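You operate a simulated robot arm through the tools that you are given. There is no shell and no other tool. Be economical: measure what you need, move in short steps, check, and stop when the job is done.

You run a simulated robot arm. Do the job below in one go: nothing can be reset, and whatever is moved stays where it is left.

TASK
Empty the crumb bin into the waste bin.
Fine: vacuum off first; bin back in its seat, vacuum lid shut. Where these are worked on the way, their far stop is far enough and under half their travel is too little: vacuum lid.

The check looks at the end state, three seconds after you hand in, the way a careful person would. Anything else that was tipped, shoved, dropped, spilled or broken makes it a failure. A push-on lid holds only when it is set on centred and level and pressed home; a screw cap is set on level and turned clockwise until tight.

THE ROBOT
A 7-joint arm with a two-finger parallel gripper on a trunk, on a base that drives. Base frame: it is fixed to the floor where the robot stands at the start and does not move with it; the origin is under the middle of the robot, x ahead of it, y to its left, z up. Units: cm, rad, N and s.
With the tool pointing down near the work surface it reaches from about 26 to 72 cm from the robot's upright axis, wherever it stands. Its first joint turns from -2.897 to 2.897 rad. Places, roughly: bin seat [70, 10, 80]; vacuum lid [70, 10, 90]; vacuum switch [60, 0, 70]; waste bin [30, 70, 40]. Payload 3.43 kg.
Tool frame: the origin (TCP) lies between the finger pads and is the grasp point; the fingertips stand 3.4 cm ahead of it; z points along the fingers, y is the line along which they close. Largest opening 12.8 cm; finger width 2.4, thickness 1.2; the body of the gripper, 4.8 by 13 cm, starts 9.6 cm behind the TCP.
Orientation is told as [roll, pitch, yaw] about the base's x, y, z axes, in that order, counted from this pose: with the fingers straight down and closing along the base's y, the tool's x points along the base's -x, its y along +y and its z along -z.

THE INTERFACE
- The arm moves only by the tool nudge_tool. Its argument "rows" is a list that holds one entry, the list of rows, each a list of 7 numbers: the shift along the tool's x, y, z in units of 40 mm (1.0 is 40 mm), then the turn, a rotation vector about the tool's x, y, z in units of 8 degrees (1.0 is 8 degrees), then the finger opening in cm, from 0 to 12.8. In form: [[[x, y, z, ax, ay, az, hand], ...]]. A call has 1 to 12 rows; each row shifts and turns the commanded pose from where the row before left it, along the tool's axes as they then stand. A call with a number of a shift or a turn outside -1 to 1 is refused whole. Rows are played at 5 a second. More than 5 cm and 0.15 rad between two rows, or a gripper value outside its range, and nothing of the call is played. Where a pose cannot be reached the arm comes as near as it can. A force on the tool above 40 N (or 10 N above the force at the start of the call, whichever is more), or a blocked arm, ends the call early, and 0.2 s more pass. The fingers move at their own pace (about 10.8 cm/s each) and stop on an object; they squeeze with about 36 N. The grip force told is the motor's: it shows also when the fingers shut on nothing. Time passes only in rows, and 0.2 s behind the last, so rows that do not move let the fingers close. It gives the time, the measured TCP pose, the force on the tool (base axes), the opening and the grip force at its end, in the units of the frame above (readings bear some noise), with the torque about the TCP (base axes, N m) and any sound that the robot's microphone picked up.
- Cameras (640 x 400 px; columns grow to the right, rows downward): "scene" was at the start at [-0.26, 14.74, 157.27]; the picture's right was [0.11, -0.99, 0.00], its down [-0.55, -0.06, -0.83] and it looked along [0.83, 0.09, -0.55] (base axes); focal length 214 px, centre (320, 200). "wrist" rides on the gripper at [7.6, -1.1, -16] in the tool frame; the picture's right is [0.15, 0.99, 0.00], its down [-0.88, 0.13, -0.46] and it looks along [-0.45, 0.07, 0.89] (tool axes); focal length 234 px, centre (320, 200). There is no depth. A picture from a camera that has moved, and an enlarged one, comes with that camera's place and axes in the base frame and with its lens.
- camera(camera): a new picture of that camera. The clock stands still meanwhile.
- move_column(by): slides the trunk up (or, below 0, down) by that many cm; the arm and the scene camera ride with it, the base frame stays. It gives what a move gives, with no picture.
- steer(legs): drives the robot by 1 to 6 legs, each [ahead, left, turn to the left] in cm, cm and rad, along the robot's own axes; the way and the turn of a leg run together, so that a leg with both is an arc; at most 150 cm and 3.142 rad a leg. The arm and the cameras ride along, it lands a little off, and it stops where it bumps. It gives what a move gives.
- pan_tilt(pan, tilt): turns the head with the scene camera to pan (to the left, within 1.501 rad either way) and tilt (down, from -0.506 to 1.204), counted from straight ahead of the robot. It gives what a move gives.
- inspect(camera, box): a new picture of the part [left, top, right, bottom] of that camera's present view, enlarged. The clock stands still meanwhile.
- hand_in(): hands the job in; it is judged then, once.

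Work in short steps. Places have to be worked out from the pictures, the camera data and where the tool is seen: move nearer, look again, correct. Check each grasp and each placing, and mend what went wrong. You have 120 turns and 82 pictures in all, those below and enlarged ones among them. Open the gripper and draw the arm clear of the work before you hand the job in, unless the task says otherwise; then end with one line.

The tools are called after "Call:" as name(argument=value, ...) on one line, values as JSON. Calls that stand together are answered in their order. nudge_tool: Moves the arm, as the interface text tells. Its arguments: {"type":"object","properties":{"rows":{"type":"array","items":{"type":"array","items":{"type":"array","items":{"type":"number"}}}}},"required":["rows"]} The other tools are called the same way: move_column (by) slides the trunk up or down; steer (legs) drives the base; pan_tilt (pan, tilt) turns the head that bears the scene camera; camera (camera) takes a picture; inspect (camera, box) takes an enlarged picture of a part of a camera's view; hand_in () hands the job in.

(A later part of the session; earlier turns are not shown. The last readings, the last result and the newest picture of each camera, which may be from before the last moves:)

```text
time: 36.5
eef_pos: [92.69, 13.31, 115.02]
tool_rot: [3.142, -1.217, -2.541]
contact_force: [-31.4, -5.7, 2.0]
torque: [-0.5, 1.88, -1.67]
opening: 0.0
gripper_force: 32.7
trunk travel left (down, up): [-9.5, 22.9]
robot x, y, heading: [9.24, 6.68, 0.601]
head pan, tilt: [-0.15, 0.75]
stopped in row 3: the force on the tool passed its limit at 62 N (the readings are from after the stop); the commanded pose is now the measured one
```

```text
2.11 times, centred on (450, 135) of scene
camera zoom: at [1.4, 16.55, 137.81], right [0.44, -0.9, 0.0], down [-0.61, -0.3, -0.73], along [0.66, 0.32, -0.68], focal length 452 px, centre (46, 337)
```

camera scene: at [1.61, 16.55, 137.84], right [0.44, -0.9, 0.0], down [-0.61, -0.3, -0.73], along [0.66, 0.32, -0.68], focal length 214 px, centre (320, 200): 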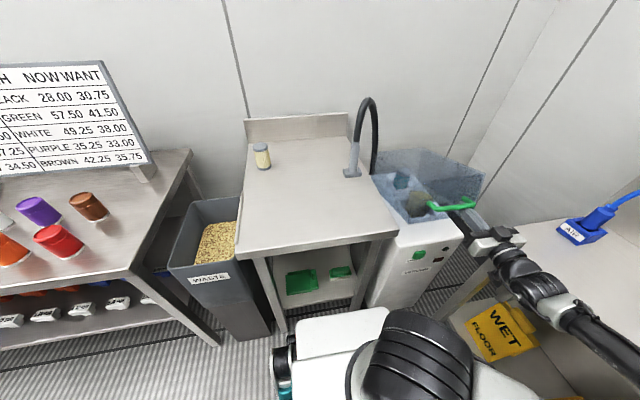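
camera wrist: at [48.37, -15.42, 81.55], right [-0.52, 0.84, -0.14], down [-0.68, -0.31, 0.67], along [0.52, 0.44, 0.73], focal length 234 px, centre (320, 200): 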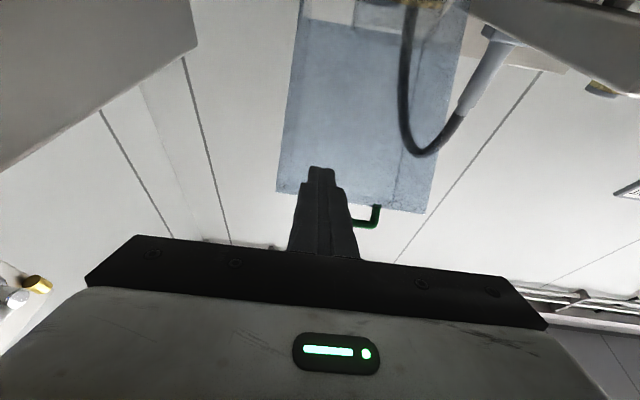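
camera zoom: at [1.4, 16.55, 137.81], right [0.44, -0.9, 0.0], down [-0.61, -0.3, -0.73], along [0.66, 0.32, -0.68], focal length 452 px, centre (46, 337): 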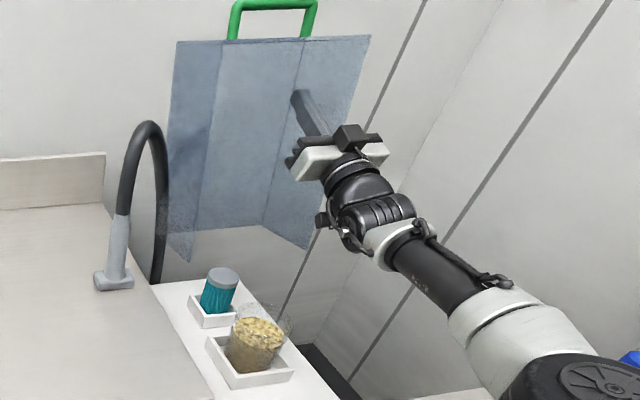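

The lid is at its far stop, past upright. I withdraw the arm straight back and check that it stays.

Call:
nudge_tool(rows=[[[-0.3, 0, -0.9, 0, 0, 0, 0], [-0.3, 0, -0.9, 0, 0, 0, 0], [-0.3, 0, -0.9, 0, 0, 0, 0], [-0.3, 0, -0.9, 0, 0, 0, 0], [-0.3, 0, -0.9, 0, 0, 0, 0], [-0.3, 0, -0.9, 0, 0, 0, 0], [-0.3, 0, -0.9, 0, 0, 0, 0], [-0.3, 0, -0.9, 0, 0, 0, 0], [-0.3, 0, -0.9, 0, 0, 0, 0]]])

Call:
inspect(camera="scene", box=[340, 60, 500, 260])

```text
time: 38.5
eef_pos: [64.77, -5.83, 113.67]
tool_rot: [3.137, -1.221, -2.533]
contact_force: [0.4, -1.1, 0.3]
torque: [-0.04, -0.03, -0.03]
opening: 0.01
gripper_force: 33.4
trunk travel left (down, up): [-9.5, 22.9]
robot x, y, heading: [9.76, 6.76, 0.603]
head pan, tilt: [-0.15, 0.75]
```

```text
2.00 times, centred on (420, 160) of scene
camera zoom: at [1.8, 16.63, 137.84], right [0.44, -0.9, 0.0], down [-0.61, -0.3, -0.73], along [0.66, 0.32, -0.68], focal length 429 px, centre (120, 280)
```

zoom: 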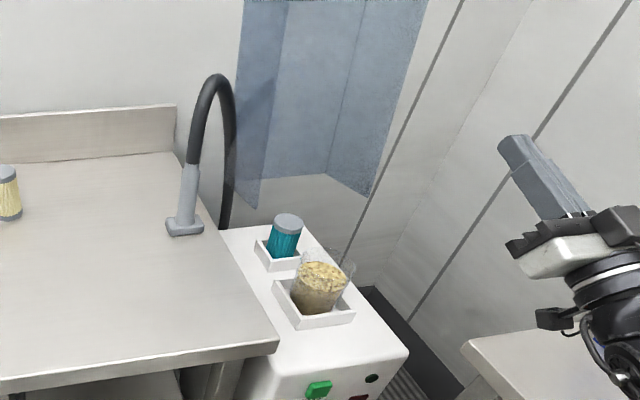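

The lid stays open. I turn the tool to point straight down and open the fingers.

Call:
nudge_tool(rows=[[[0, 0, 0, 0, 1, 0, 0], [0, 0, 0, 0, 1, 0, 0], [0, 0, 0, 0, 1, 0, 0], [0, 0, 0, 0, 1, 0, 0], [0, 0, 0, 0, 1, 0, 0], [0, 0, 0, 0, 1, 0, 0], [0, 0, 0, 0, 1, 0, 0], [0, 0, 0, 0, 1, 0, 6], [0, 0, 0, 0, 1, 0, 12], [0, 0, 0, 0, 1, 0, 12.5], [0, 0, 0, 0, 1, 0, 12.5], [0, 0, 0, 0, 1, 0, 12.5]]])

Call:
nudge_tool(rows=[[[0, 0, 0, 0, 0.9, 0, 12.5], [0, 0, 0, 0, 0.83, 0, 12.5], [0, 0, 0, 0, 0, 0, 12.5]]])

Call:
camera(camera="wrist")

Call:
inspect(camera="scene", box=[380, 180, 460, 240])

```text
time: 41.1
eef_pos: [64.96, -5.71, 113.82]
tool_rot: [0.001, -0.243, 0.598]
contact_force: [0.6, -0.4, 1.1]
torque: [-0.02, 0.01, -0.03]
opening: 12.51
gripper_force: 0.1
trunk travel left (down, up): [-9.5, 22.9]
robot x, y, heading: [9.72, 6.78, 0.602]
head pan, tilt: [-0.15, 0.75]
```

```text
time: 41.9
eef_pos: [64.96, -5.77, 113.54]
tool_rot: [0.001, -0.001, 0.6]
contact_force: [0.0, 0.4, -0.8]
torque: [-0.04, 0.02, 0.01]
opening: 12.52
gripper_force: 0.1
trunk travel left (down, up): [-9.5, 22.9]
robot x, y, heading: [9.95, 6.51, 0.603]
head pan, tilt: [-0.15, 0.75]
```

```text
44 pictures are left
camera wrist: at [59.31, -10.99, 129.58], right [-0.68, 0.73, 0.0], down [0.65, 0.6, 0.46], along [0.33, 0.31, -0.89], focal length 234 px, centre (320, 200)
```

wrist: 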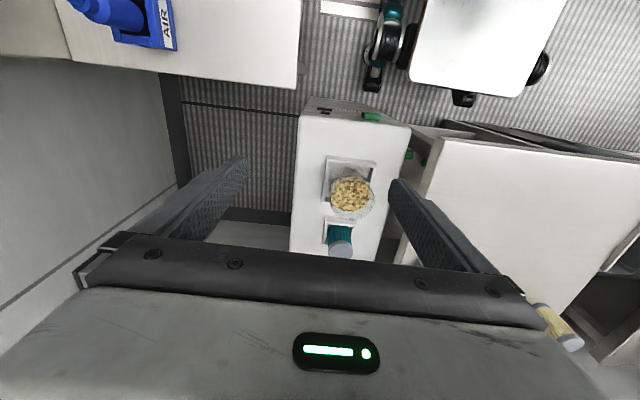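

```text
6.67 times, centred on (420, 210) of scene
camera zoom: at [1.79, 16.62, 137.84], right [0.44, -0.9, 0.0], down [-0.61, -0.3, -0.73], along [0.66, 0.32, -0.68], focal length 1430 px, centre (-347, 133)
```

zoom: 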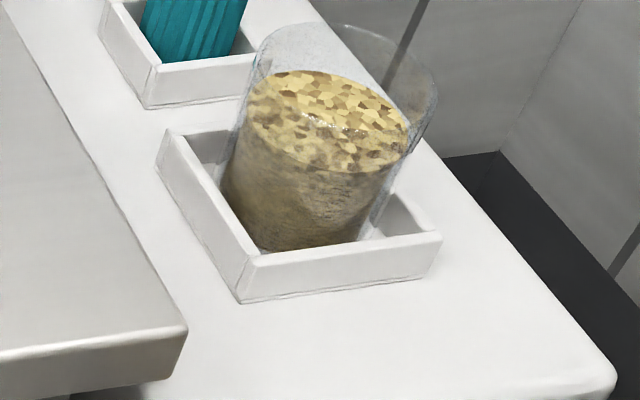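

I enlarge the wrist view to locate the cup's rim and the seat.

Call:
inspect(camera="wrist", box=[290, 140, 410, 260])

```text
3.33 times, centred on (350, 200) of wrist
camera zoom: at [59.31, -10.99, 129.58], right [-0.68, 0.73, 0.0], down [0.65, 0.6, 0.46], along [0.33, 0.31, -0.89], focal length 781 px, centre (220, 200)
```

zoom: 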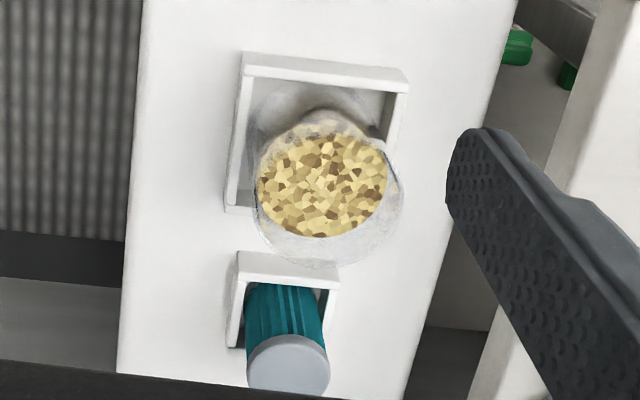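

The rim centre is about (69.7, 8.2, 88.6), diameter 9 cm, base near z≈77. I'll grip it from the front with the tool 30° below horizontal, so that a wrist roll pours it. I lower the trunk and pitch the tool.

Call:
move_column(by=-9)

Call:
nudge_tool(rows=[[[0, 0, 0, 0, -0.94, 0, 12.5], [0, 0, 0, 0, -0.94, 0, 12.5], [0, 0, 0, 0, -0.94, 0, 12.5], [0, 0, 0, 0, -0.94, 0, 12.5], [0, 0, 0, 0, -0.94, 0, 12.5], [0, 0, 0, 0, -0.94, 0, 12.5], [0, 0, 0, 0, -0.94, 0, 12.5], [0, 0, 0, 0, -0.94, 0, 12.5]]])

```text
time: 43.1
eef_pos: [64.92, -5.76, 104.65]
tool_rot: [0.001, -0.002, 0.599]
contact_force: [0.0, -0.2, -0.8]
torque: [0.0, -0.03, -0.03]
opening: 12.52
gripper_force: 0.0
trunk travel left (down, up): [-0.5, 31.9]
robot x, y, heading: [9.51, 6.74, 0.604]
head pan, tilt: [-0.15, 0.75]
```

```text
time: 44.9
eef_pos: [64.91, -5.78, 104.8]
tool_rot: [0.001, -1.053, 0.598]
contact_force: [0.2, 0.6, 0.3]
torque: [-0.01, 0.0, 0.01]
opening: 12.53
gripper_force: 0.1
trunk travel left (down, up): [-0.5, 31.9]
robot x, y, heading: [9.74, 6.57, 0.602]
head pan, tilt: [-0.15, 0.75]
```

Now to the pre-grasp point in front of the cup, 12 cm short along the tool axis.

Call:
nudge_tool(rows=[[[0.586, 0.44, 0.42, 0, 0, 0, 12.5], [0.586, 0.44, 0.42, 0, 0, 0, 12.5], [0.586, 0.44, 0.42, 0, 0, 0, 12.5], [0.586, 0.44, 0.42, 0, 0, 0, 12.5], [0.586, 0.44, 0.42, 0, 0, 0, 12.5]]])

Call:
camera(camera="wrist")

Call:
inspect(camera="scene", box=[360, 110, 520, 230])

```text
time: 46.1
eef_pos: [61.13, 2.31, 90.21]
tool_rot: [0.002, -1.054, 0.597]
contact_force: [0.7, 0.0, -0.3]
torque: [0.0, 0.0, 0.04]
opening: 12.51
gripper_force: 0.1
trunk travel left (down, up): [-0.5, 31.9]
robot x, y, heading: [9.62, 6.53, 0.603]
head pan, tilt: [-0.15, 0.75]
```

```text
41 pictures are left
camera wrist: at [47.26, -8.55, 91.44], right [-0.62, 0.78, -0.13], down [-0.04, 0.13, 0.99], along [0.79, 0.62, -0.05], focal length 234 px, centre (320, 200)
```

wrist: 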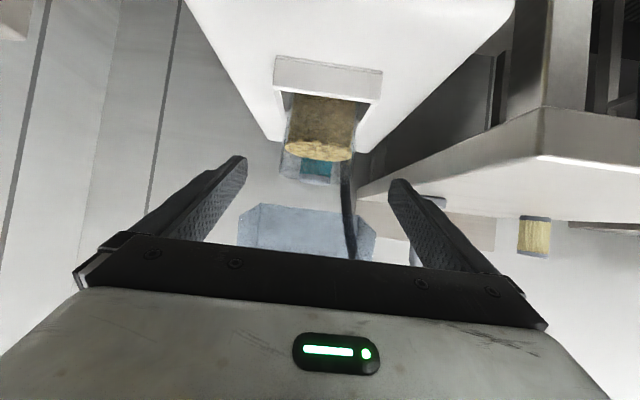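

```text
3.33 times, centred on (440, 170) of scene
camera zoom: at [1.76, 16.61, 128.84], right [0.44, -0.9, 0.0], down [-0.61, -0.3, -0.73], along [0.66, 0.32, -0.68], focal length 715 px, centre (-80, 300)
```

zoom: 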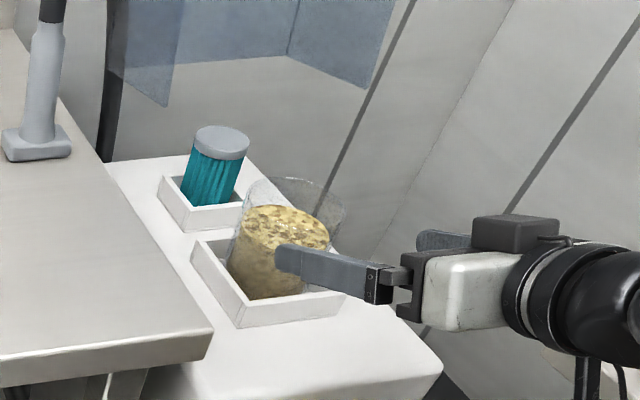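

The cup is centred between the fingers (within 0.4 cm) and the fingertips will clear the tray wall (≈80.3). I advance 12 cm along the tool axis.

Call:
nudge_tool(rows=[[[0, -0.03, 0.75, 0, 0, 0, 12.5], [0, -0.03, 0.75, 0, 0, 0, 12.5], [0, -0.03, 0.75, 0, 0, 0, 12.5], [0, 0, 0.7, 0, 0, 0, 12.5]]])

Call:
inspect(camera="scene", box=[360, 110, 520, 230])

Call:
camera(camera="wrist")

```text
time: 47.1
eef_pos: [69.91, 7.89, 84.69]
tool_rot: [0.002, -1.053, 0.597]
contact_force: [-0.1, -1.2, -0.1]
torque: [-0.02, 0.03, 0.02]
opening: 12.49
gripper_force: 0.1
trunk travel left (down, up): [-0.5, 31.9]
robot x, y, heading: [9.81, 6.38, 0.597]
head pan, tilt: [-0.15, 0.75]
```

```text
3.33 times, centred on (440, 170) of scene
camera zoom: at [1.75, 16.6, 128.84], right [0.44, -0.9, 0.0], down [-0.61, -0.3, -0.73], along [0.66, 0.32, -0.68], focal length 715 px, centre (-80, 300)
```

zoom: 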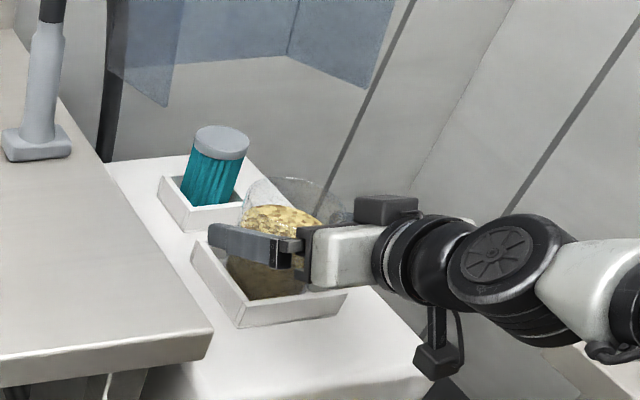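

```text
38 pictures are left
camera wrist: at [56.0, -2.83, 85.92], right [-0.62, 0.78, -0.13], down [-0.04, 0.13, 0.99], along [0.78, 0.62, -0.05], focal length 234 px, centre (320, 200)
```

wrist: 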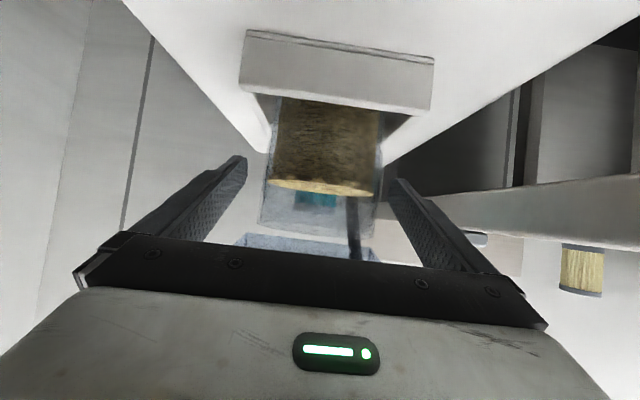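

The cup lies at the pads' depth and between the fingers. I close.

Call:
nudge_tool(rows=[[[0, 0, 0, 0, 0, 0, 9], [0, 0, 0, 0, 0, 0, 7], [0, 0, 0, 0, 0, 0, 7], [0, 0, 0, 0, 0, 0, 7]]])

```text
time: 48.1
eef_pos: [69.9, 8.02, 84.63]
tool_rot: [0.004, -1.052, 0.595]
contact_force: [0.0, 0.5, -0.6]
torque: [0.0, -0.04, 0.04]
opening: 9.18
gripper_force: 35.7
trunk travel left (down, up): [-0.5, 31.9]
robot x, y, heading: [9.73, 7.03, 0.602]
head pan, tilt: [-0.15, 0.75]
```

Grip holds at 9.18 cm, 36 N; the seated pose was TCP (69.9, 8.0, 84.6). I lift straight up 12 cm and check.

Call:
nudge_tool(rows=[[[-0.22, 0, -0.125, 0, 0, 0, 7], [-0.435, 0, -0.25, 0, 0, 0, 7], [-0.435, 0, -0.25, 0, 0, 0, 7], [-0.435, 0, -0.25, 0, 0, 0, 7], [-0.435, 0, -0.25, 0, 0, 0, 7], [-0.435, 0, -0.25, 0, 0, 0, 7], [-0.435, 0, -0.25, 0, 0, 0, 7], [-0.22, 0, -0.125, 0, 0, 0, 7]]])

Call:
inspect(camera="scene", box=[360, 80, 520, 230])

```text
time: 49.9
eef_pos: [69.91, 7.77, 98.68]
tool_rot: [0.005, -1.053, 0.594]
contact_force: [-0.1, 0.2, -2.8]
torque: [-0.04, 0.0, 0.03]
opening: 9.19
gripper_force: 35.9
trunk travel left (down, up): [-0.5, 31.9]
robot x, y, heading: [9.7, 6.86, 0.601]
head pan, tilt: [-0.15, 0.75]
```

```text
2.67 times, centred on (440, 155) of scene
camera zoom: at [1.79, 16.61, 128.84], right [0.44, -0.9, 0.0], down [-0.61, -0.3, -0.73], along [0.66, 0.32, -0.68], focal length 572 px, centre (0, 320)
```

zoom: 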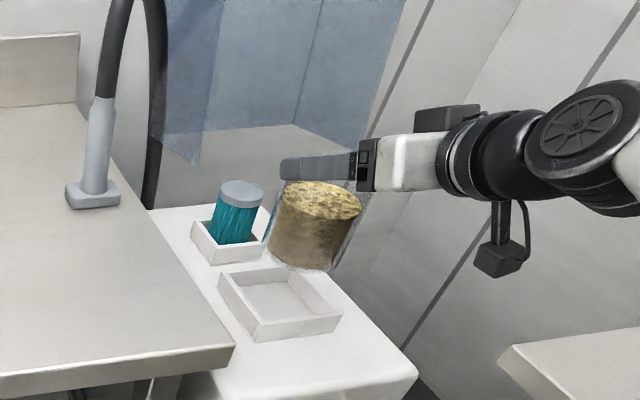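

The bin is held level, seat empty. I raise a little more and draw back towards the robot for the drive.

Call:
nudge_tool(rows=[[[0.11, 0, -0.37, 0, 0, 0, 7], [0.225, 0, -0.74, 0, 0, 0, 7], [0.225, 0, -0.74, 0, 0, 0, 7], [0.225, 0, -0.74, 0, 0, 0, 7], [0.225, 0, -0.74, 0, 0, 0, 7], [0.225, 0, -0.74, 0, 0, 0, 7], [0.11, 0, -0.37, 0, 0, 0, 7]]])

Call:
pan_tilt(pan=0.6, tilt=0.9)

Call:
camera(camera="scene")

```text
time: 51.5
eef_pos: [54.97, -2.43, 102.49]
tool_rot: [0.003, -1.051, 0.597]
contact_force: [-0.7, -0.3, -1.1]
torque: [0.0, 0.02, -0.02]
opening: 9.21
gripper_force: 35.4
trunk travel left (down, up): [-0.5, 31.9]
robot x, y, heading: [9.42, 6.76, 0.6]
head pan, tilt: [-0.15, 0.75]
```

```text
time: 52.6
eef_pos: [54.9, -2.51, 102.46]
tool_rot: [0.002, -1.052, 0.596]
contact_force: [0.1, 0.5, -3.2]
torque: [-0.05, -0.02, 0.01]
opening: 9.18
gripper_force: 36.1
trunk travel left (down, up): [-0.5, 31.9]
robot x, y, heading: [9.6, 6.63, 0.606]
head pan, tilt: [0.6, 0.901]
```

```text
36 pictures are left
camera scene: at [-2.95, 20.04, 127.65], right [0.93, -0.36, 0.0], down [-0.28, -0.73, -0.62], along [0.22, 0.58, -0.78], focal length 214 px, centre (320, 200)
```

scene: 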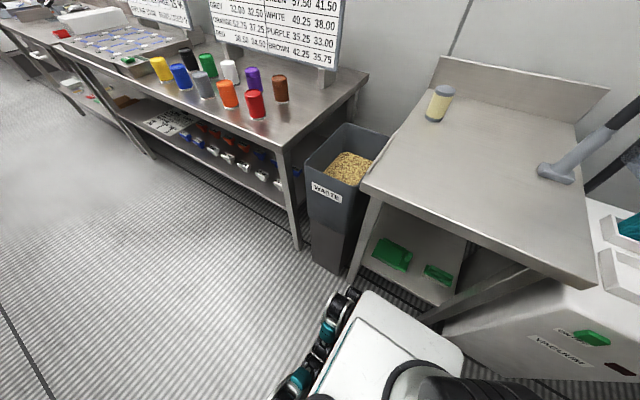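

The waste bin's opening is about e 33–52, d 50–85 (vacuum-aligned axes), rim z≈76. I drive sideways left along the table front by 50 cm, holding the bin upright.

Call:
steer(legs=[[0, 25, 0], [0, 25, 0]])

Call:
pan_tilt(pan=0.0, tilt=0.85)

Call:
camera(camera="scene")

```text
time: 58.2
eef_pos: [27.07, 38.26, 102.58]
tool_rot: [0.005, -1.053, 0.599]
contact_force: [-0.4, -0.2, -2.2]
torque: [-0.02, 0.04, 0.0]
opening: 9.19
gripper_force: 36.2
trunk travel left (down, up): [-0.5, 31.9]
robot x, y, heading: [-18.07, 47.49, 0.601]
head pan, tilt: [0.6, 0.901]
```

```text
time: 59.2
eef_pos: [27.07, 38.25, 102.47]
tool_rot: [0.004, -1.051, 0.598]
contact_force: [-1.1, -0.3, -2.0]
torque: [-0.02, 0.03, -0.02]
opening: 9.2
gripper_force: 35.8
trunk travel left (down, up): [-0.5, 31.9]
robot x, y, heading: [-17.75, 47.12, 0.602]
head pan, tilt: [0.0, 0.85]
```

```text
35 pictures are left
camera scene: at [-27.08, 58.01, 128.04], right [0.57, -0.82, 0.0], down [-0.62, -0.43, -0.66], along [0.54, 0.37, -0.75], focal length 214 px, centre (320, 200)
```

scene: 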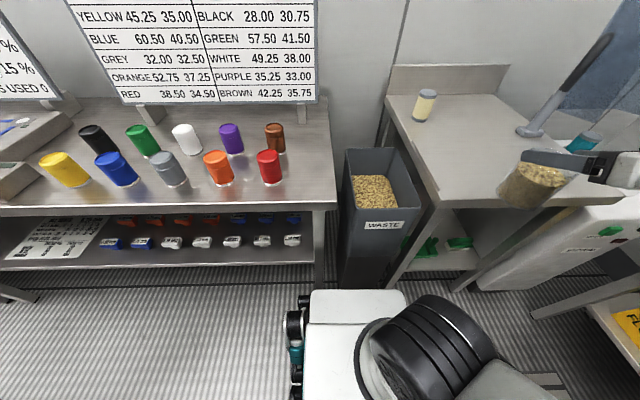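

The opening now measures e≈34–54, d≈54–83, centre (44, 68.5), rim ≈76–80. I carry the bin over it at the present height.

Call:
nudge_tool(rows=[[[-0.153, 0.281, 0.266, 0, 0, 0, 7], [-0.306, 0.562, 0.533, 0, 0, 0, 7], [-0.306, 0.562, 0.533, 0, 0, 0, 7], [-0.306, 0.562, 0.533, 0, 0, 0, 7], [-0.306, 0.562, 0.533, 0, 0, 0, 7], [-0.306, 0.562, 0.533, 0, 0, 0, 7], [-0.306, 0.562, 0.533, 0, 0, 0, 7], [-0.306, 0.562, 0.533, 0, 0, 0, 7], [-0.306, 0.562, 0.533, 0, 0, 0, 7], [-0.306, 0.562, 0.533, 0, 0, 0, 7], [-0.306, 0.562, 0.533, 0, 0, 0, 7], [-0.153, 0.281, 0.266, 0, 0, 0, 7]]])

Call:
camera(camera="scene")

Call:
camera(camera="wrist")

```text
time: 61.8
eef_pos: [35.28, 74.09, 102.6]
tool_rot: [0.002, -1.051, 0.598]
contact_force: [2.5, 0.4, -2.2]
torque: [-0.01, 0.02, 0.02]
opening: 9.2
gripper_force: 36.0
trunk travel left (down, up): [-0.5, 31.9]
robot x, y, heading: [-17.75, 47.34, 0.605]
head pan, tilt: [0.0, 0.85]
```

```text
34 pictures are left
camera scene: at [-27.09, 58.0, 128.04], right [0.57, -0.82, 0.0], down [-0.62, -0.43, -0.66], along [0.54, 0.37, -0.75], focal length 214 px, centre (320, 200)
```

scene: 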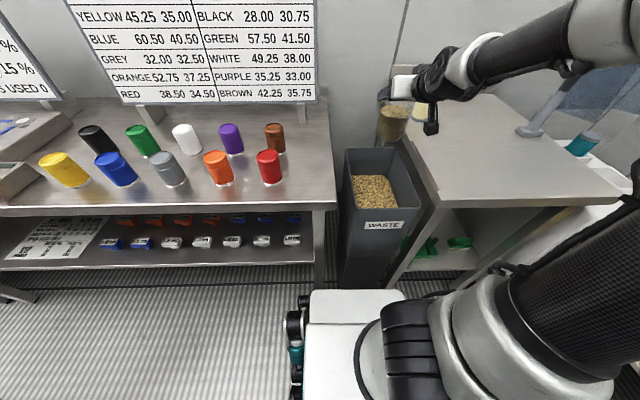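

```text
33 pictures are left
camera wrist: at [21.34, 63.23, 103.89], right [-0.62, 0.78, -0.13], down [-0.04, 0.13, 0.99], along [0.78, 0.62, -0.05], focal length 234 px, centre (320, 200)
```

wrist: 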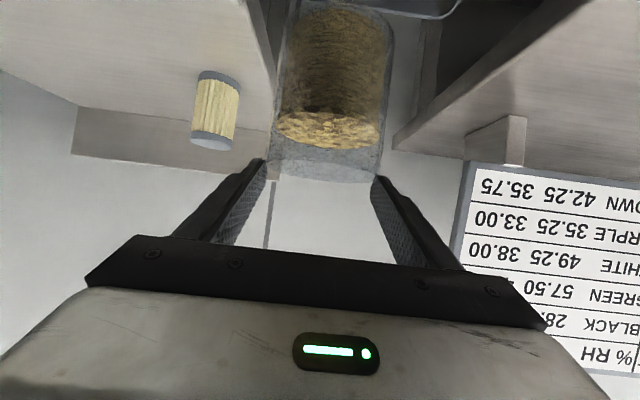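

The bin is over the opening (TCP above its right-centre; pouring goes left and back). I lower 7 cm and start rolling the wrist.

Call:
nudge_tool(rows=[[[0.5, 0, 0.29, 0, 0, 0, 7], [0.5, 0, 0.29, 0, 0, 0, 7], [0.5, 0, 0.29, 0, 0, 0, 7], [0, 0, 0, 0, 0, -0.9, 7], [0, 0, 0, 0, 0, -0.9, 7], [0, 0, 0, 0, 0, -0.9, 7], [0, 0, 0, 0, 0, -0.9, 7], [0, 0, 0, 0, 0, -0.9, 7]]])

Call:
inspect(camera="scene", box=[320, 60, 460, 240])

```text
time: 63.6
eef_pos: [35.39, 73.78, 95.7]
tool_rot: [-0.802, -0.778, 1.576]
contact_force: [-1.2, 1.4, -0.2]
torque: [-0.01, -0.03, -0.05]
opening: 7.02
gripper_force: 0.0
trunk travel left (down, up): [-0.5, 31.9]
robot x, y, heading: [-17.92, 47.76, 0.605]
head pan, tilt: [0.0, 0.85]
```

```text
2.22 times, centred on (390, 150) of scene
camera zoom: at [-27.09, 58.02, 128.04], right [0.57, -0.82, 0.0], down [-0.62, -0.43, -0.66], along [0.54, 0.37, -0.75], focal length 477 px, centre (164, 311)
```

zoom: 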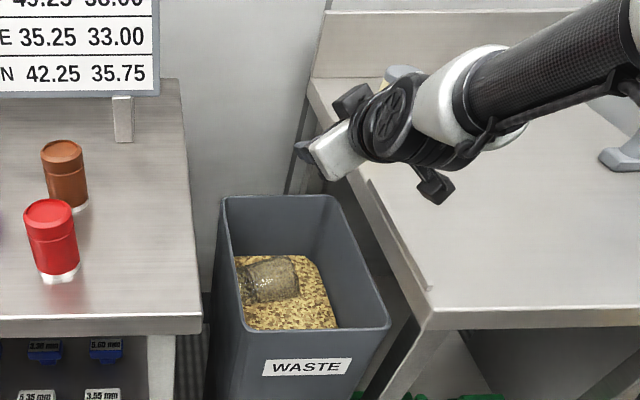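

The bin slipped out of the grip and now lies in the waste bin. I look closely to plan retrieving it.

Call:
inspect(camera="scene", box=[340, 140, 420, 210])

Call:
camera(camera="wrist")

```text
5.71 times, centred on (380, 175) of scene
camera zoom: at [-27.09, 58.02, 128.04], right [0.57, -0.82, 0.0], down [-0.62, -0.43, -0.66], along [0.54, 0.37, -0.75], focal length 1226 px, centre (-23, 343)
```

zoom: 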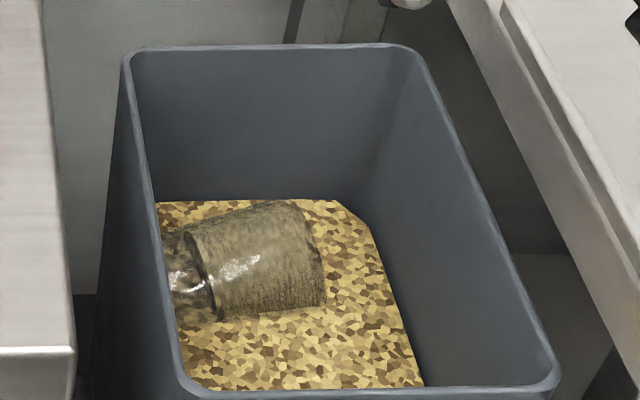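

```text
30 pictures are left
camera wrist: at [24.79, 60.1, 98.88], right [-0.69, 0.39, -0.61], down [-0.42, 0.47, 0.78], along [0.59, 0.79, -0.16], focal length 234 px, centre (320, 200)
```

wrist: 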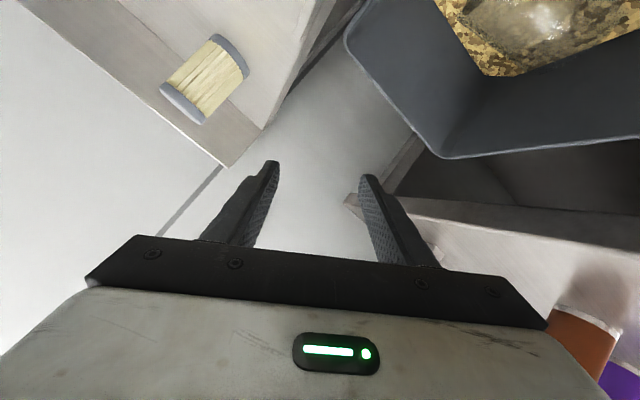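

The bin lies on its side, mouth to the left, near (40.5, 79, 60). I restore the tool to pointing down, raise it and turn it so that the fingers close across the bin's axis.

Call:
nudge_tool(rows=[[[0, 0, 0, 0, 0, 0.9, 7], [0, 0, 0, 0, 0, 0.9, 7], [0, 0, 0, 0, 0, 0.9, 7], [0, 0, 0, 0, 0, 0.9, 7], [0, 0, 0, 0, 0, 0.9, 7], [-0.435, 0, -0.25, 0, 0, 0, 7], [-0.435, 0, -0.25, 0, 0, 0, 7], [-0.435, 0, -0.25, 0, 0, 0, 7], [-0.435, 0, -0.25, 0, 0, 0, 7], [-0.435, 0, -0.25, 0, 0, 0, 7], [-0.435, 0, -0.25, 0, 0, 0, 7]]])

Call:
nudge_tool(rows=[[[0, 0, 0, 0, 0.94, 0, 12.5], [0, 0, 0, 0, 0.94, 0, 12.5], [0, 0, 0, 0, 0.94, 0, 12.5], [0, 0, 0, 0, 0.94, 0, 12.5], [0, 0, 0, 0, 0.94, 0, 12.5], [0, 0, 0, 0, 0.94, 0, 12.5], [0, 0, 0, 0, 0.94, 0, 12.5], [0, 0, 0, 0, 0.94, 0, 12.5]]])

Call:
nudge_tool(rows=[[[0, 0, 0, 0, 0, -1, 12.5], [0, 0, 0, 0, 0, -1, 12.5], [0, 0, 0, 0, 0, -1, 12.5], [0, 0, 0, 0, 0, -1, 12.5], [0, 0, 0, 0, 0, -1, 12.5], [0, 0, 0, 0, 0, -1, 12.5], [0, 0, 0, 0, 0, -1, 12.5], [0, 0, 0, 0, 0, -1, 12.5], [0, 0, 0, 0, 0, -1, 12.5], [0, 0, 0, 0, 0, -1, 12.5], [0, 0, 0, 0, 0, -1, 12.5], [0, 0, 0, 0, 0, -1, 12.5]]])

Call:
camera(camera="wrist")

```text
time: 66.0
eef_pos: [35.27, 73.88, 107.83]
tool_rot: [0.005, -1.053, 0.6]
contact_force: [-0.6, -0.8, -0.9]
torque: [0.02, -0.01, -0.05]
opening: 7.0
gripper_force: 0.1
trunk travel left (down, up): [-0.5, 31.9]
robot x, y, heading: [-17.96, 47.51, 0.606]
head pan, tilt: [0.0, 0.85]
```

```text
time: 67.8
eef_pos: [35.29, 73.91, 107.69]
tool_rot: [0.001, -0.003, 0.601]
contact_force: [-0.5, -0.2, 1.0]
torque: [0.08, -0.04, 0.02]
opening: 12.51
gripper_force: 0.1
trunk travel left (down, up): [-0.5, 31.9]
robot x, y, heading: [-17.92, 47.39, 0.607]
head pan, tilt: [0.0, 0.85]
```

```text
time: 70.4
eef_pos: [35.38, 73.9, 107.84]
tool_rot: [-0.002, -0.002, 2.279]
contact_force: [-0.3, 0.1, 0.0]
torque: [0.02, 0.0, -0.02]
opening: 12.52
gripper_force: 0.0
trunk travel left (down, up): [-0.5, 31.9]
robot x, y, heading: [-18.43, 47.07, 0.606]
head pan, tilt: [0.0, 0.85]
```

```text
29 pictures are left
camera wrist: at [41.17, 68.96, 123.71], right [-0.66, -0.76, 0.0], down [-0.67, 0.58, 0.46], along [-0.34, 0.3, -0.89], focal length 234 px, centre (320, 200)
```

wrist: 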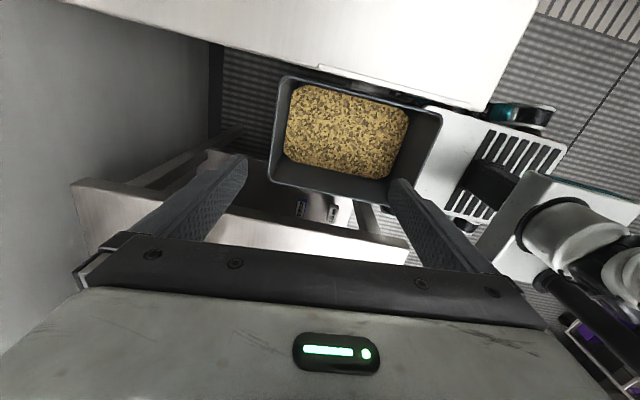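

The bin isn't obvious in this view; I enlarge it and check the scene view too.

Call:
inspect(camera="wrist", box=[260, 70, 450, 210])

Call:
inspect(camera="scene", box=[320, 60, 460, 240])

```text
2.86 times, centred on (355, 140) of wrist
camera zoom: at [41.17, 68.96, 123.71], right [-0.66, -0.76, 0.0], down [-0.67, 0.58, 0.46], along [-0.34, 0.3, -0.89], focal length 669 px, centre (220, 371)
```

zoom: 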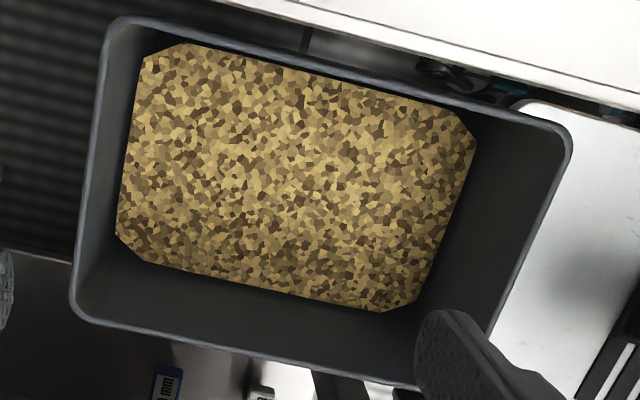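

```text
2.22 times, centred on (390, 150) of scene
camera zoom: at [-27.09, 58.0, 128.04], right [0.57, -0.82, 0.0], down [-0.62, -0.43, -0.66], along [0.54, 0.37, -0.75], focal length 477 px, centre (164, 311)
```

zoom: 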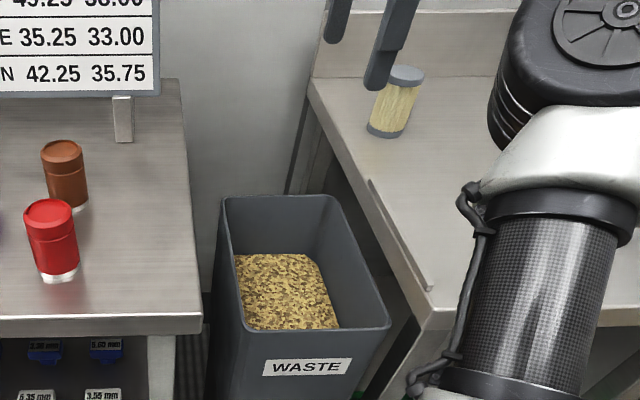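

The bin must have still been falling in that picture; something clear shows at the left edge of the zoomed wrist view. I look there.

Call:
inspect(camera="wrist", box=[200, 130, 320, 220])

Call:
pan_tilt(pan=0.25, tilt=0.95)

Call:
camera(camera="scene")

```text
4.44 times, centred on (260, 175) of wrist
camera zoom: at [41.17, 68.96, 123.71], right [-0.66, -0.76, 0.0], down [-0.67, 0.58, 0.46], along [-0.34, 0.3, -0.89], focal length 1041 px, centre (587, 311)
```

zoom: 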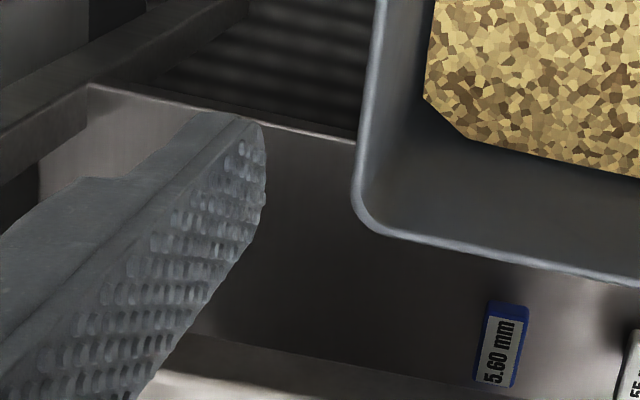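

```text
time: 71.1
eef_pos: [35.43, 74.0, 107.88]
tool_rot: [-0.001, -0.002, 2.276]
contact_force: [1.0, 0.0, 0.6]
torque: [-0.01, -0.01, 0.0]
opening: 12.5
gripper_force: 0.0
trunk travel left (down, up): [-0.5, 31.9]
robot x, y, heading: [-18.0, 47.25, 0.606]
head pan, tilt: [0.25, 0.949]
```

```text
25 pictures are left
camera scene: at [-28.74, 59.04, 127.29], right [0.75, -0.66, 0.0], down [-0.54, -0.61, -0.58], along [0.38, 0.44, -0.81], focal length 214 px, centre (320, 200)
```

scene: 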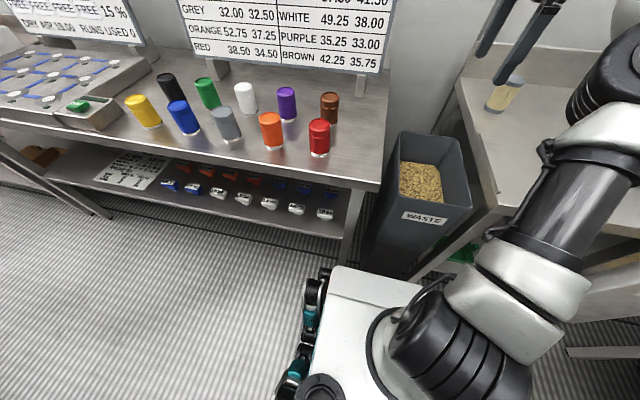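

The bin isn't on the floor or tables; it may have sunk into the loose crumbs. I turn the tool back to yaw 0.6 and look from just above the opening.

Call:
nudge_tool(rows=[[[0, 0, 0, 0, 0, 1, 12.5], [0, 0, 0, 0, 0, 1, 12.5], [0, 0, 0, 0, 0, 1, 12.5], [0, 0, 0, 0, 0, 1, 12.5], [0, 0, 0, 0, 0, 1, 12.5], [0, 0, 0, 0, 0, 1, 12.5], [0, 0, 0, 0, 0, 1, 12.5], [0, 0, 0, 0, 0, 1, 12.5], [0, 0, 0, 0, 0, 1, 12.5], [0, 0, 0, 0, 0, 1, 12.5], [0, 0, 0, 0, 0, 1, 12.5], [0, 0, 0, 0, 0, 1, 12.5]]])

Call:
nudge_tool(rows=[[[0, 0.3, 0.8, 0, 0, 0, 12.5], [0, 0.3, 0.8, 0, 0, 0, 10], [0, 0.1, 0.8, 0, 0, 0, 8], [0, 0, 0.8, 0, 0, 0, 8], [0, 0, 0.8, 0, 0, 0, 8], [0, 0, 0.8, 0, 0, 0, 8]]])

Call:
camera(camera="wrist")

```text
time: 73.7
eef_pos: [35.3, 73.91, 107.66]
tool_rot: [0.0, -0.001, 0.597]
contact_force: [-0.3, 0.9, -1.0]
torque: [-0.02, 0.01, 0.0]
opening: 12.5
gripper_force: 0.0
trunk travel left (down, up): [-0.5, 31.9]
robot x, y, heading: [-18.02, 47.2, 0.602]
head pan, tilt: [0.25, 0.949]
```

```text
time: 75.1
eef_pos: [33.68, 76.08, 88.56]
tool_rot: [0.002, -0.004, 0.603]
contact_force: [0.2, 0.1, 0.6]
torque: [-0.02, 0.01, 0.01]
opening: 8.0
gripper_force: 0.1
trunk travel left (down, up): [-0.5, 31.9]
robot x, y, heading: [-18.24, 47.25, 0.604]
head pan, tilt: [0.25, 0.949]
```

```text
24 pictures are left
camera wrist: at [28.09, 70.93, 104.41], right [-0.68, 0.73, 0.0], down [0.65, 0.6, 0.46], along [0.34, 0.31, -0.89], focal length 234 px, centre (320, 200)
```

wrist: 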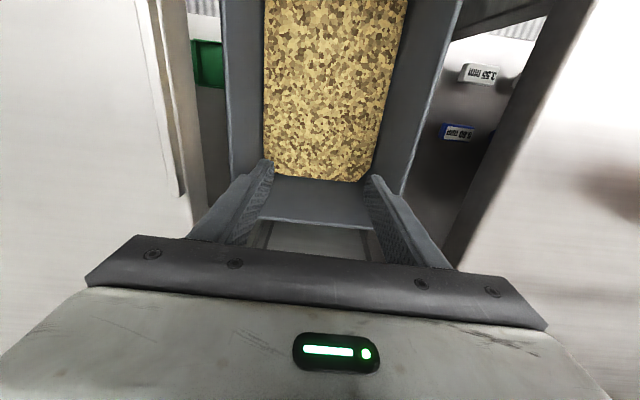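

Still no bin on the surface. I probe down gently to learn whether the crumbs are solid (force-guarded).

Call:
nudge_tool(rows=[[[0, 0, 0.8, 0, 0, 0, 8], [0, 0, 0.8, 0, 0, 0, 8], [0, 0, 0.8, 0, 0, 0, 8], [0, 0, 0.8, 0, 0, 0, 8], [0, 0, 0.8, 0, 0, 0, 8], [0, 0, 0.8, 0, 0, 0, 8], [0, 0, 0.8, 0, 0, 0, 8], [0, 0, 0.8, 0, 0, 0, 8], [0, 0, 0.8, 0, 0, 0, 8]]])

Call:
camera(camera="wrist")

```text
time: 77.0
eef_pos: [34.02, 76.53, 63.16]
tool_rot: [0.003, -0.013, 0.602]
contact_force: [-3.3, -5.2, 19.7]
torque: [0.55, 0.43, 0.26]
opening: 7.87
gripper_force: 0.1
trunk travel left (down, up): [-0.5, 31.9]
robot x, y, heading: [-18.07, 47.36, 0.603]
head pan, tilt: [0.25, 0.949]
stopped in row 9: the force on the tool passed its limit at 62 N (the readings are from after the stop); the commanded pose is now the measured one
```

```text
23 pictures are left
camera wrist: at [28.21, 71.29, 78.97], right [-0.68, 0.73, 0.0], down [0.65, 0.6, 0.47], along [0.34, 0.32, -0.88], focal length 234 px, centre (320, 200)
```

wrist: 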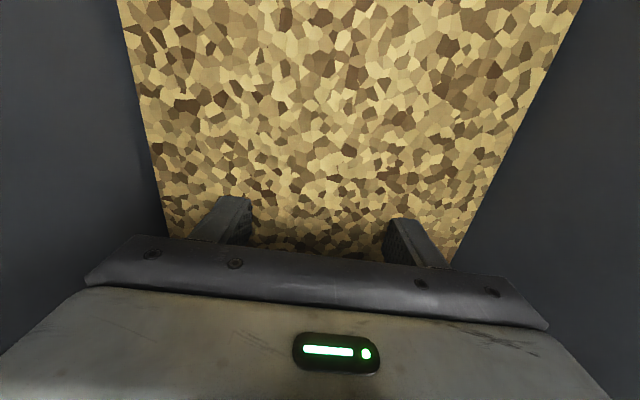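

The fingers passed about 6 cm below the visible crumb surface (≈65.8) and only the left finger met something: the torque puts it at e≈+3.5. The bin is evidently sunk in loose crumbs, lying across. I rise and turn the hand to close along d, leaning slightly for camera clearance.

Call:
nudge_tool(rows=[[[0, 0, -0.9, 0, 0, 0, 8], [0, 0, -0.9, 0, 0, 0, 8], [0, 0, -0.9, 0, 0, 0, 8], [0, 0, -0.9, 0, 0, 0, 8], [0, 0, -0.9, 0, 0, 0, 8], [0, 0, -0.9, 0, 0, 0, 8], [0, 0, -0.9, 0, 0, 0, 8], [0, 0, -0.9, 0, 0, 0, 8]]])

Call:
nudge_tool(rows=[[[0, 0, 0, 0, 0, -1, 12.7], [0, 0, 0, 0, 0, -1, 12.7], [0, 0, 0, 0, 0, -1, 12.7], [0, 0, 0, 0, 0, -1, 12.7], [0, 0, 0, 0, 0, -1, 12.7], [0, 0, 0, 0, 0, -1, 12.7], [0, 0, 0, 0, 0, -1, 12.7], [0, 0, 0, 0, 0, -1, 12.7], [0, 0, 0, 0, 0, -1, 12.7], [0, 0, 0, 0, 0, -1, 12.7], [0, 0, 0, 0, 0, -1, 12.7], [0, 0, 0, 0, 0, -0.5, 12.7]]])

Call:
nudge_tool(rows=[[[0, 0, 0, 0, 0.75, 0, 12.7], [0, 0, 0, 0, 0.75, 0, 12.7], [0, 0, 0, 0, 0, 0, 12.7]]])

Call:
camera(camera="wrist")

```text
time: 78.8
eef_pos: [33.53, 76.25, 91.69]
tool_rot: [0.001, -0.008, 0.605]
contact_force: [-0.8, -0.6, -0.1]
torque: [-0.01, 0.02, -0.04]
opening: 8.0
gripper_force: 0.0
trunk travel left (down, up): [-0.5, 31.9]
robot x, y, heading: [-17.91, 47.61, 0.602]
head pan, tilt: [0.25, 0.949]
```

```text
time: 81.4
eef_pos: [33.88, 76.25, 91.65]
tool_rot: [-0.009, -0.004, 2.209]
contact_force: [0.1, 1.2, 0.1]
torque: [-0.02, 0.0, -0.01]
opening: 12.71
gripper_force: 0.1
trunk travel left (down, up): [-0.5, 31.9]
robot x, y, heading: [-17.97, 47.19, 0.602]
head pan, tilt: [0.25, 0.949]
```

```text
time: 82.2
eef_pos: [33.64, 76.21, 91.72]
tool_rot: [-0.008, 0.207, 2.206]
contact_force: [0.1, -0.5, 0.5]
torque: [0.0, -0.03, 0.0]
opening: 12.69
gripper_force: 0.1
trunk travel left (down, up): [-0.5, 31.9]
robot x, y, heading: [-18.15, 47.1, 0.603]
head pan, tilt: [0.25, 0.949]
```

```text
22 pictures are left
camera wrist: at [36.96, 73.63, 108.74], right [-0.71, -0.7, 0.02], down [-0.68, 0.69, 0.26], along [-0.2, 0.17, -0.96], focal length 234 px, centre (320, 200)
```

wrist: 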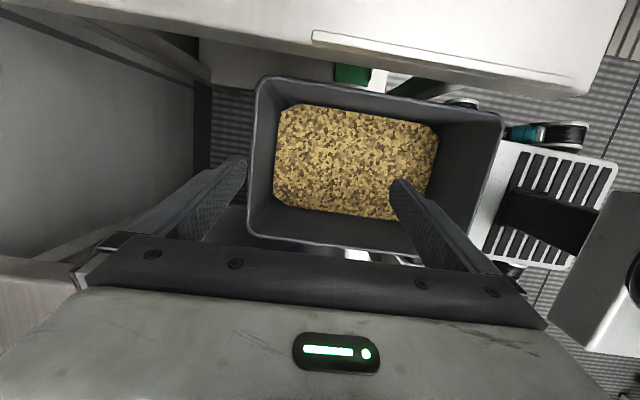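

From this view the bin's interior is d≈50–78, e≈34.5–52.5 at crumb level. I shift to d≈69.5, e≈45 and descend to just around the crumb surface, then deeper slowly.

Call:
nudge_tool(rows=[[[-0.245, 0.33, -0.05, 0, 0, 0, 12.7], [-0.19, 0, 0.93, 0, 0, 0, 12.7], [-0.19, 0, 0.93, 0, 0, 0, 12.7], [-0.19, 0, 0.93, 0, 0, 0, 12.7], [-0.19, 0, 0.93, 0, 0, 0, 12.7], [-0.19, 0, 0.93, 0, 0, 0, 12.7], [-0.1, 0, 0.46, 0, 0, 0, 12.7], [-0.06, 0, 0.3, 0, 0, 0, 12.7], [-0.06, 0, 0.3, 0, 0, 0, 12.7], [-0.06, 0, 0.3, 0, 0, 0, 12.7], [-0.06, 0, 0.3, 0, 0, 0, 12.7], [-0.06, 0, 0.3, 0, 0, 0, 12.7]]])

Call:
camera(camera="wrist")

```text
time: 84.8
eef_pos: [32.31, 76.51, 64.74]
tool_rot: [-0.009, 0.206, 2.208]
contact_force: [-0.1, 0.6, 0.2]
torque: [-0.04, -0.02, 0.01]
opening: 12.7
gripper_force: 0.1
trunk travel left (down, up): [-0.5, 31.9]
robot x, y, heading: [-18.25, 47.47, 0.603]
head pan, tilt: [0.25, 0.949]
```

```text
21 pictures are left
camera wrist: at [35.6, 73.79, 81.87], right [-0.71, -0.7, 0.02], down [-0.68, 0.69, 0.26], along [-0.2, 0.17, -0.96], focal length 234 px, centre (320, 200)
```

wrist: 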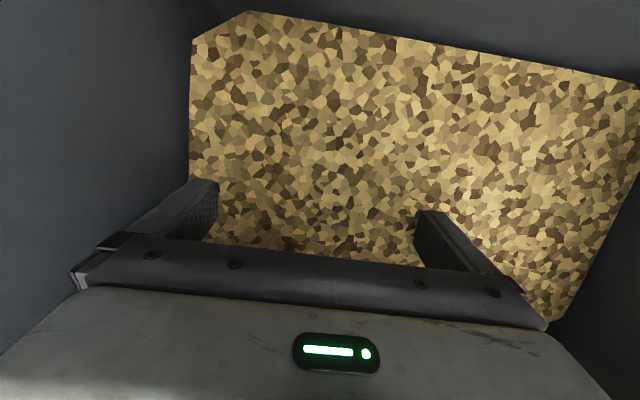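

Both fingers are in the crumbs without contact. I continue slowly downward.

Call:
nudge_tool(rows=[[[-0.06, 0, 0.3, 0, 0, 0, 12.7], [-0.06, 0, 0.3, 0, 0, 0, 12.7], [-0.06, 0, 0.3, 0, 0, 0, 12.7], [-0.06, 0, 0.3, 0, 0, 0, 12.7], [-0.06, 0, 0.3, 0, 0, 0, 12.7], [-0.06, 0, 0.3, 0, 0, 0, 12.7]]])

```text
time: 86.2
eef_pos: [32.55, 76.5, 57.3]
tool_rot: [-0.01, 0.206, 2.206]
contact_force: [0.3, -0.4, -0.7]
torque: [0.0, 0.02, 0.01]
opening: 12.72
gripper_force: 0.1
trunk travel left (down, up): [-0.5, 31.9]
robot x, y, heading: [-18.0, 47.31, 0.599]
head pan, tilt: [0.25, 0.949]
```

No contact down to tips ≈54, so whatever was felt lies between the fingers. I close slowly.

Call:
nudge_tool(rows=[[[0, 0, 0, 0, 0, 0, 11], [0, 0, 0, 0, 0, 0, 10], [0, 0, 0, 0, 0, 0, 8], [0, 0, 0, 0, 0, 0, 4], [0, 0, 0, 0, 0, 0, 0], [0, 0, 0, 0, 0, 0, 0]]])

```text
time: 87.6
eef_pos: [32.69, 76.52, 57.4]
tool_rot: [-0.009, 0.205, 2.206]
contact_force: [0.4, 0.5, 0.0]
torque: [-0.04, 0.0, -0.07]
opening: 9.07
gripper_force: 36.1
trunk travel left (down, up): [-0.5, 31.9]
robot x, y, heading: [-18.09, 47.32, 0.602]
head pan, tilt: [0.25, 0.949]
```

Stopped at 9.07 cm — the bin's diameter. I lift slowly out of the crumbs.

Call:
nudge_tool(rows=[[[0.06, 0, -0.3, 0, 0, 0, 0], [0.06, 0, -0.3, 0, 0, 0, 0], [0.09, 0, -0.45, 0, 0, 0, 0], [0.1, 0, -0.5, 0, 0, 0, 0], [0.1, 0, -0.5, 0, 0, 0, 0], [0.1, 0, -0.5, 0, 0, 0, 0], [0.1, 0, -0.5, 0, 0, 0, 0], [0.1, 0, -0.5, 0, 0, 0, 0], [0.1, 0, -0.5, 0, 0, 0, 0], [0.1, 0, -0.5, 0, 0, 0, 0], [0.06, 0, -0.3, 0, 0, 0, 0]]])

Call:
camera(camera="wrist")

Call:
camera(camera="scene")

```text
time: 90.0
eef_pos: [32.35, 76.4, 77.08]
tool_rot: [-0.007, 0.206, 2.207]
contact_force: [0.3, 0.9, -1.5]
torque: [-0.04, -0.03, 0.01]
opening: 9.05
gripper_force: 35.7
trunk travel left (down, up): [-0.5, 31.9]
robot x, y, heading: [-17.98, 47.35, 0.603]
head pan, tilt: [0.25, 0.949]
```

```text
20 pictures are left
camera wrist: at [35.6, 73.81, 94.2], right [-0.71, -0.7, 0.02], down [-0.68, 0.69, 0.26], along [-0.2, 0.17, -0.96], focal length 234 px, centre (320, 200)
```

wrist: 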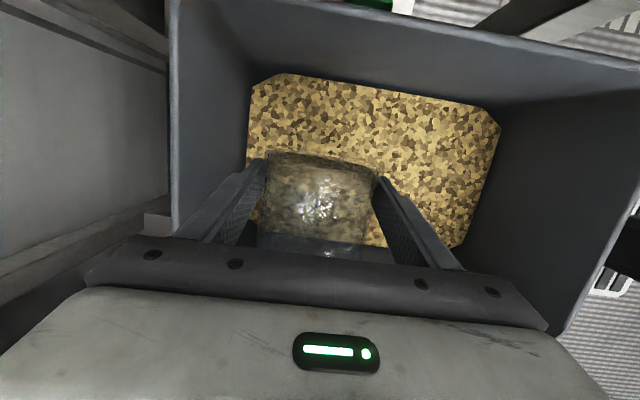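

```text
19 pictures are left
camera scene: at [-28.72, 59.05, 127.29], right [0.75, -0.66, 0.0], down [-0.54, -0.61, -0.58], along [0.38, 0.44, -0.81], focal length 214 px, centre (320, 200)
```

scene: 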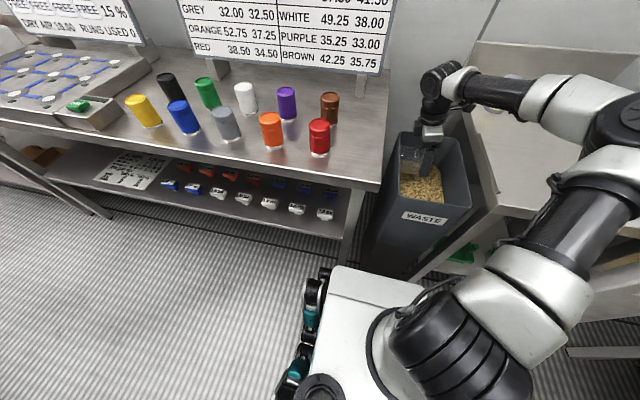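

The bin is firmly held again. I enlarge to see whether crumbs remain and which way the mouth faces.

Call:
inspect(camera="wrist", box=[230, 130, 420, 260])

Call:
inspect(camera="scene", box=[380, 110, 480, 220])

```text
3.08 times, centred on (325, 195) of wrist
camera zoom: at [35.6, 73.81, 94.2], right [-0.71, -0.7, 0.02], down [-0.68, 0.69, 0.26], along [-0.2, 0.17, -0.96], focal length 720 px, centre (305, 215)
```

zoom: 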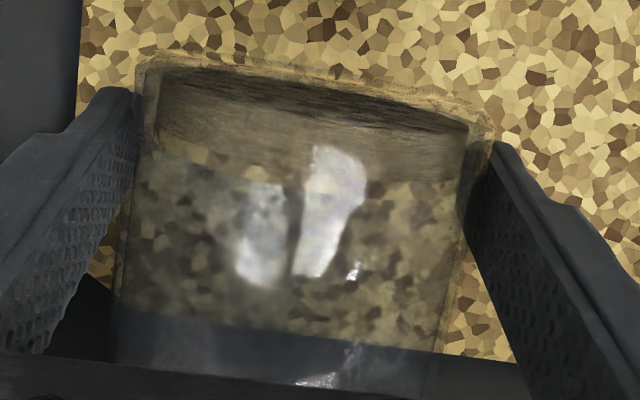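

```text
3.64 times, centred on (430, 165) of scene
camera zoom: at [-28.72, 59.05, 127.29], right [0.75, -0.66, 0.0], down [-0.54, -0.61, -0.58], along [0.38, 0.44, -0.81], focal length 780 px, centre (-80, 327)
```

zoom: 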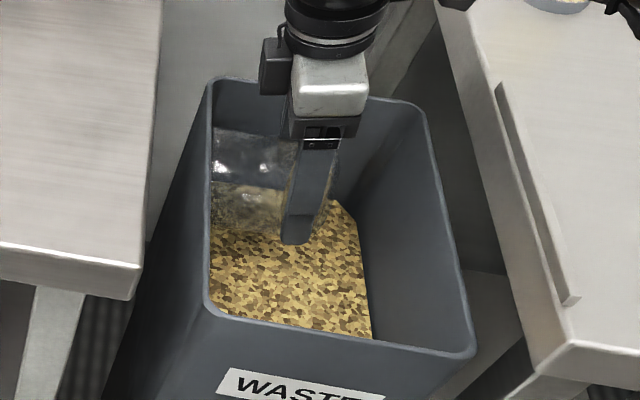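

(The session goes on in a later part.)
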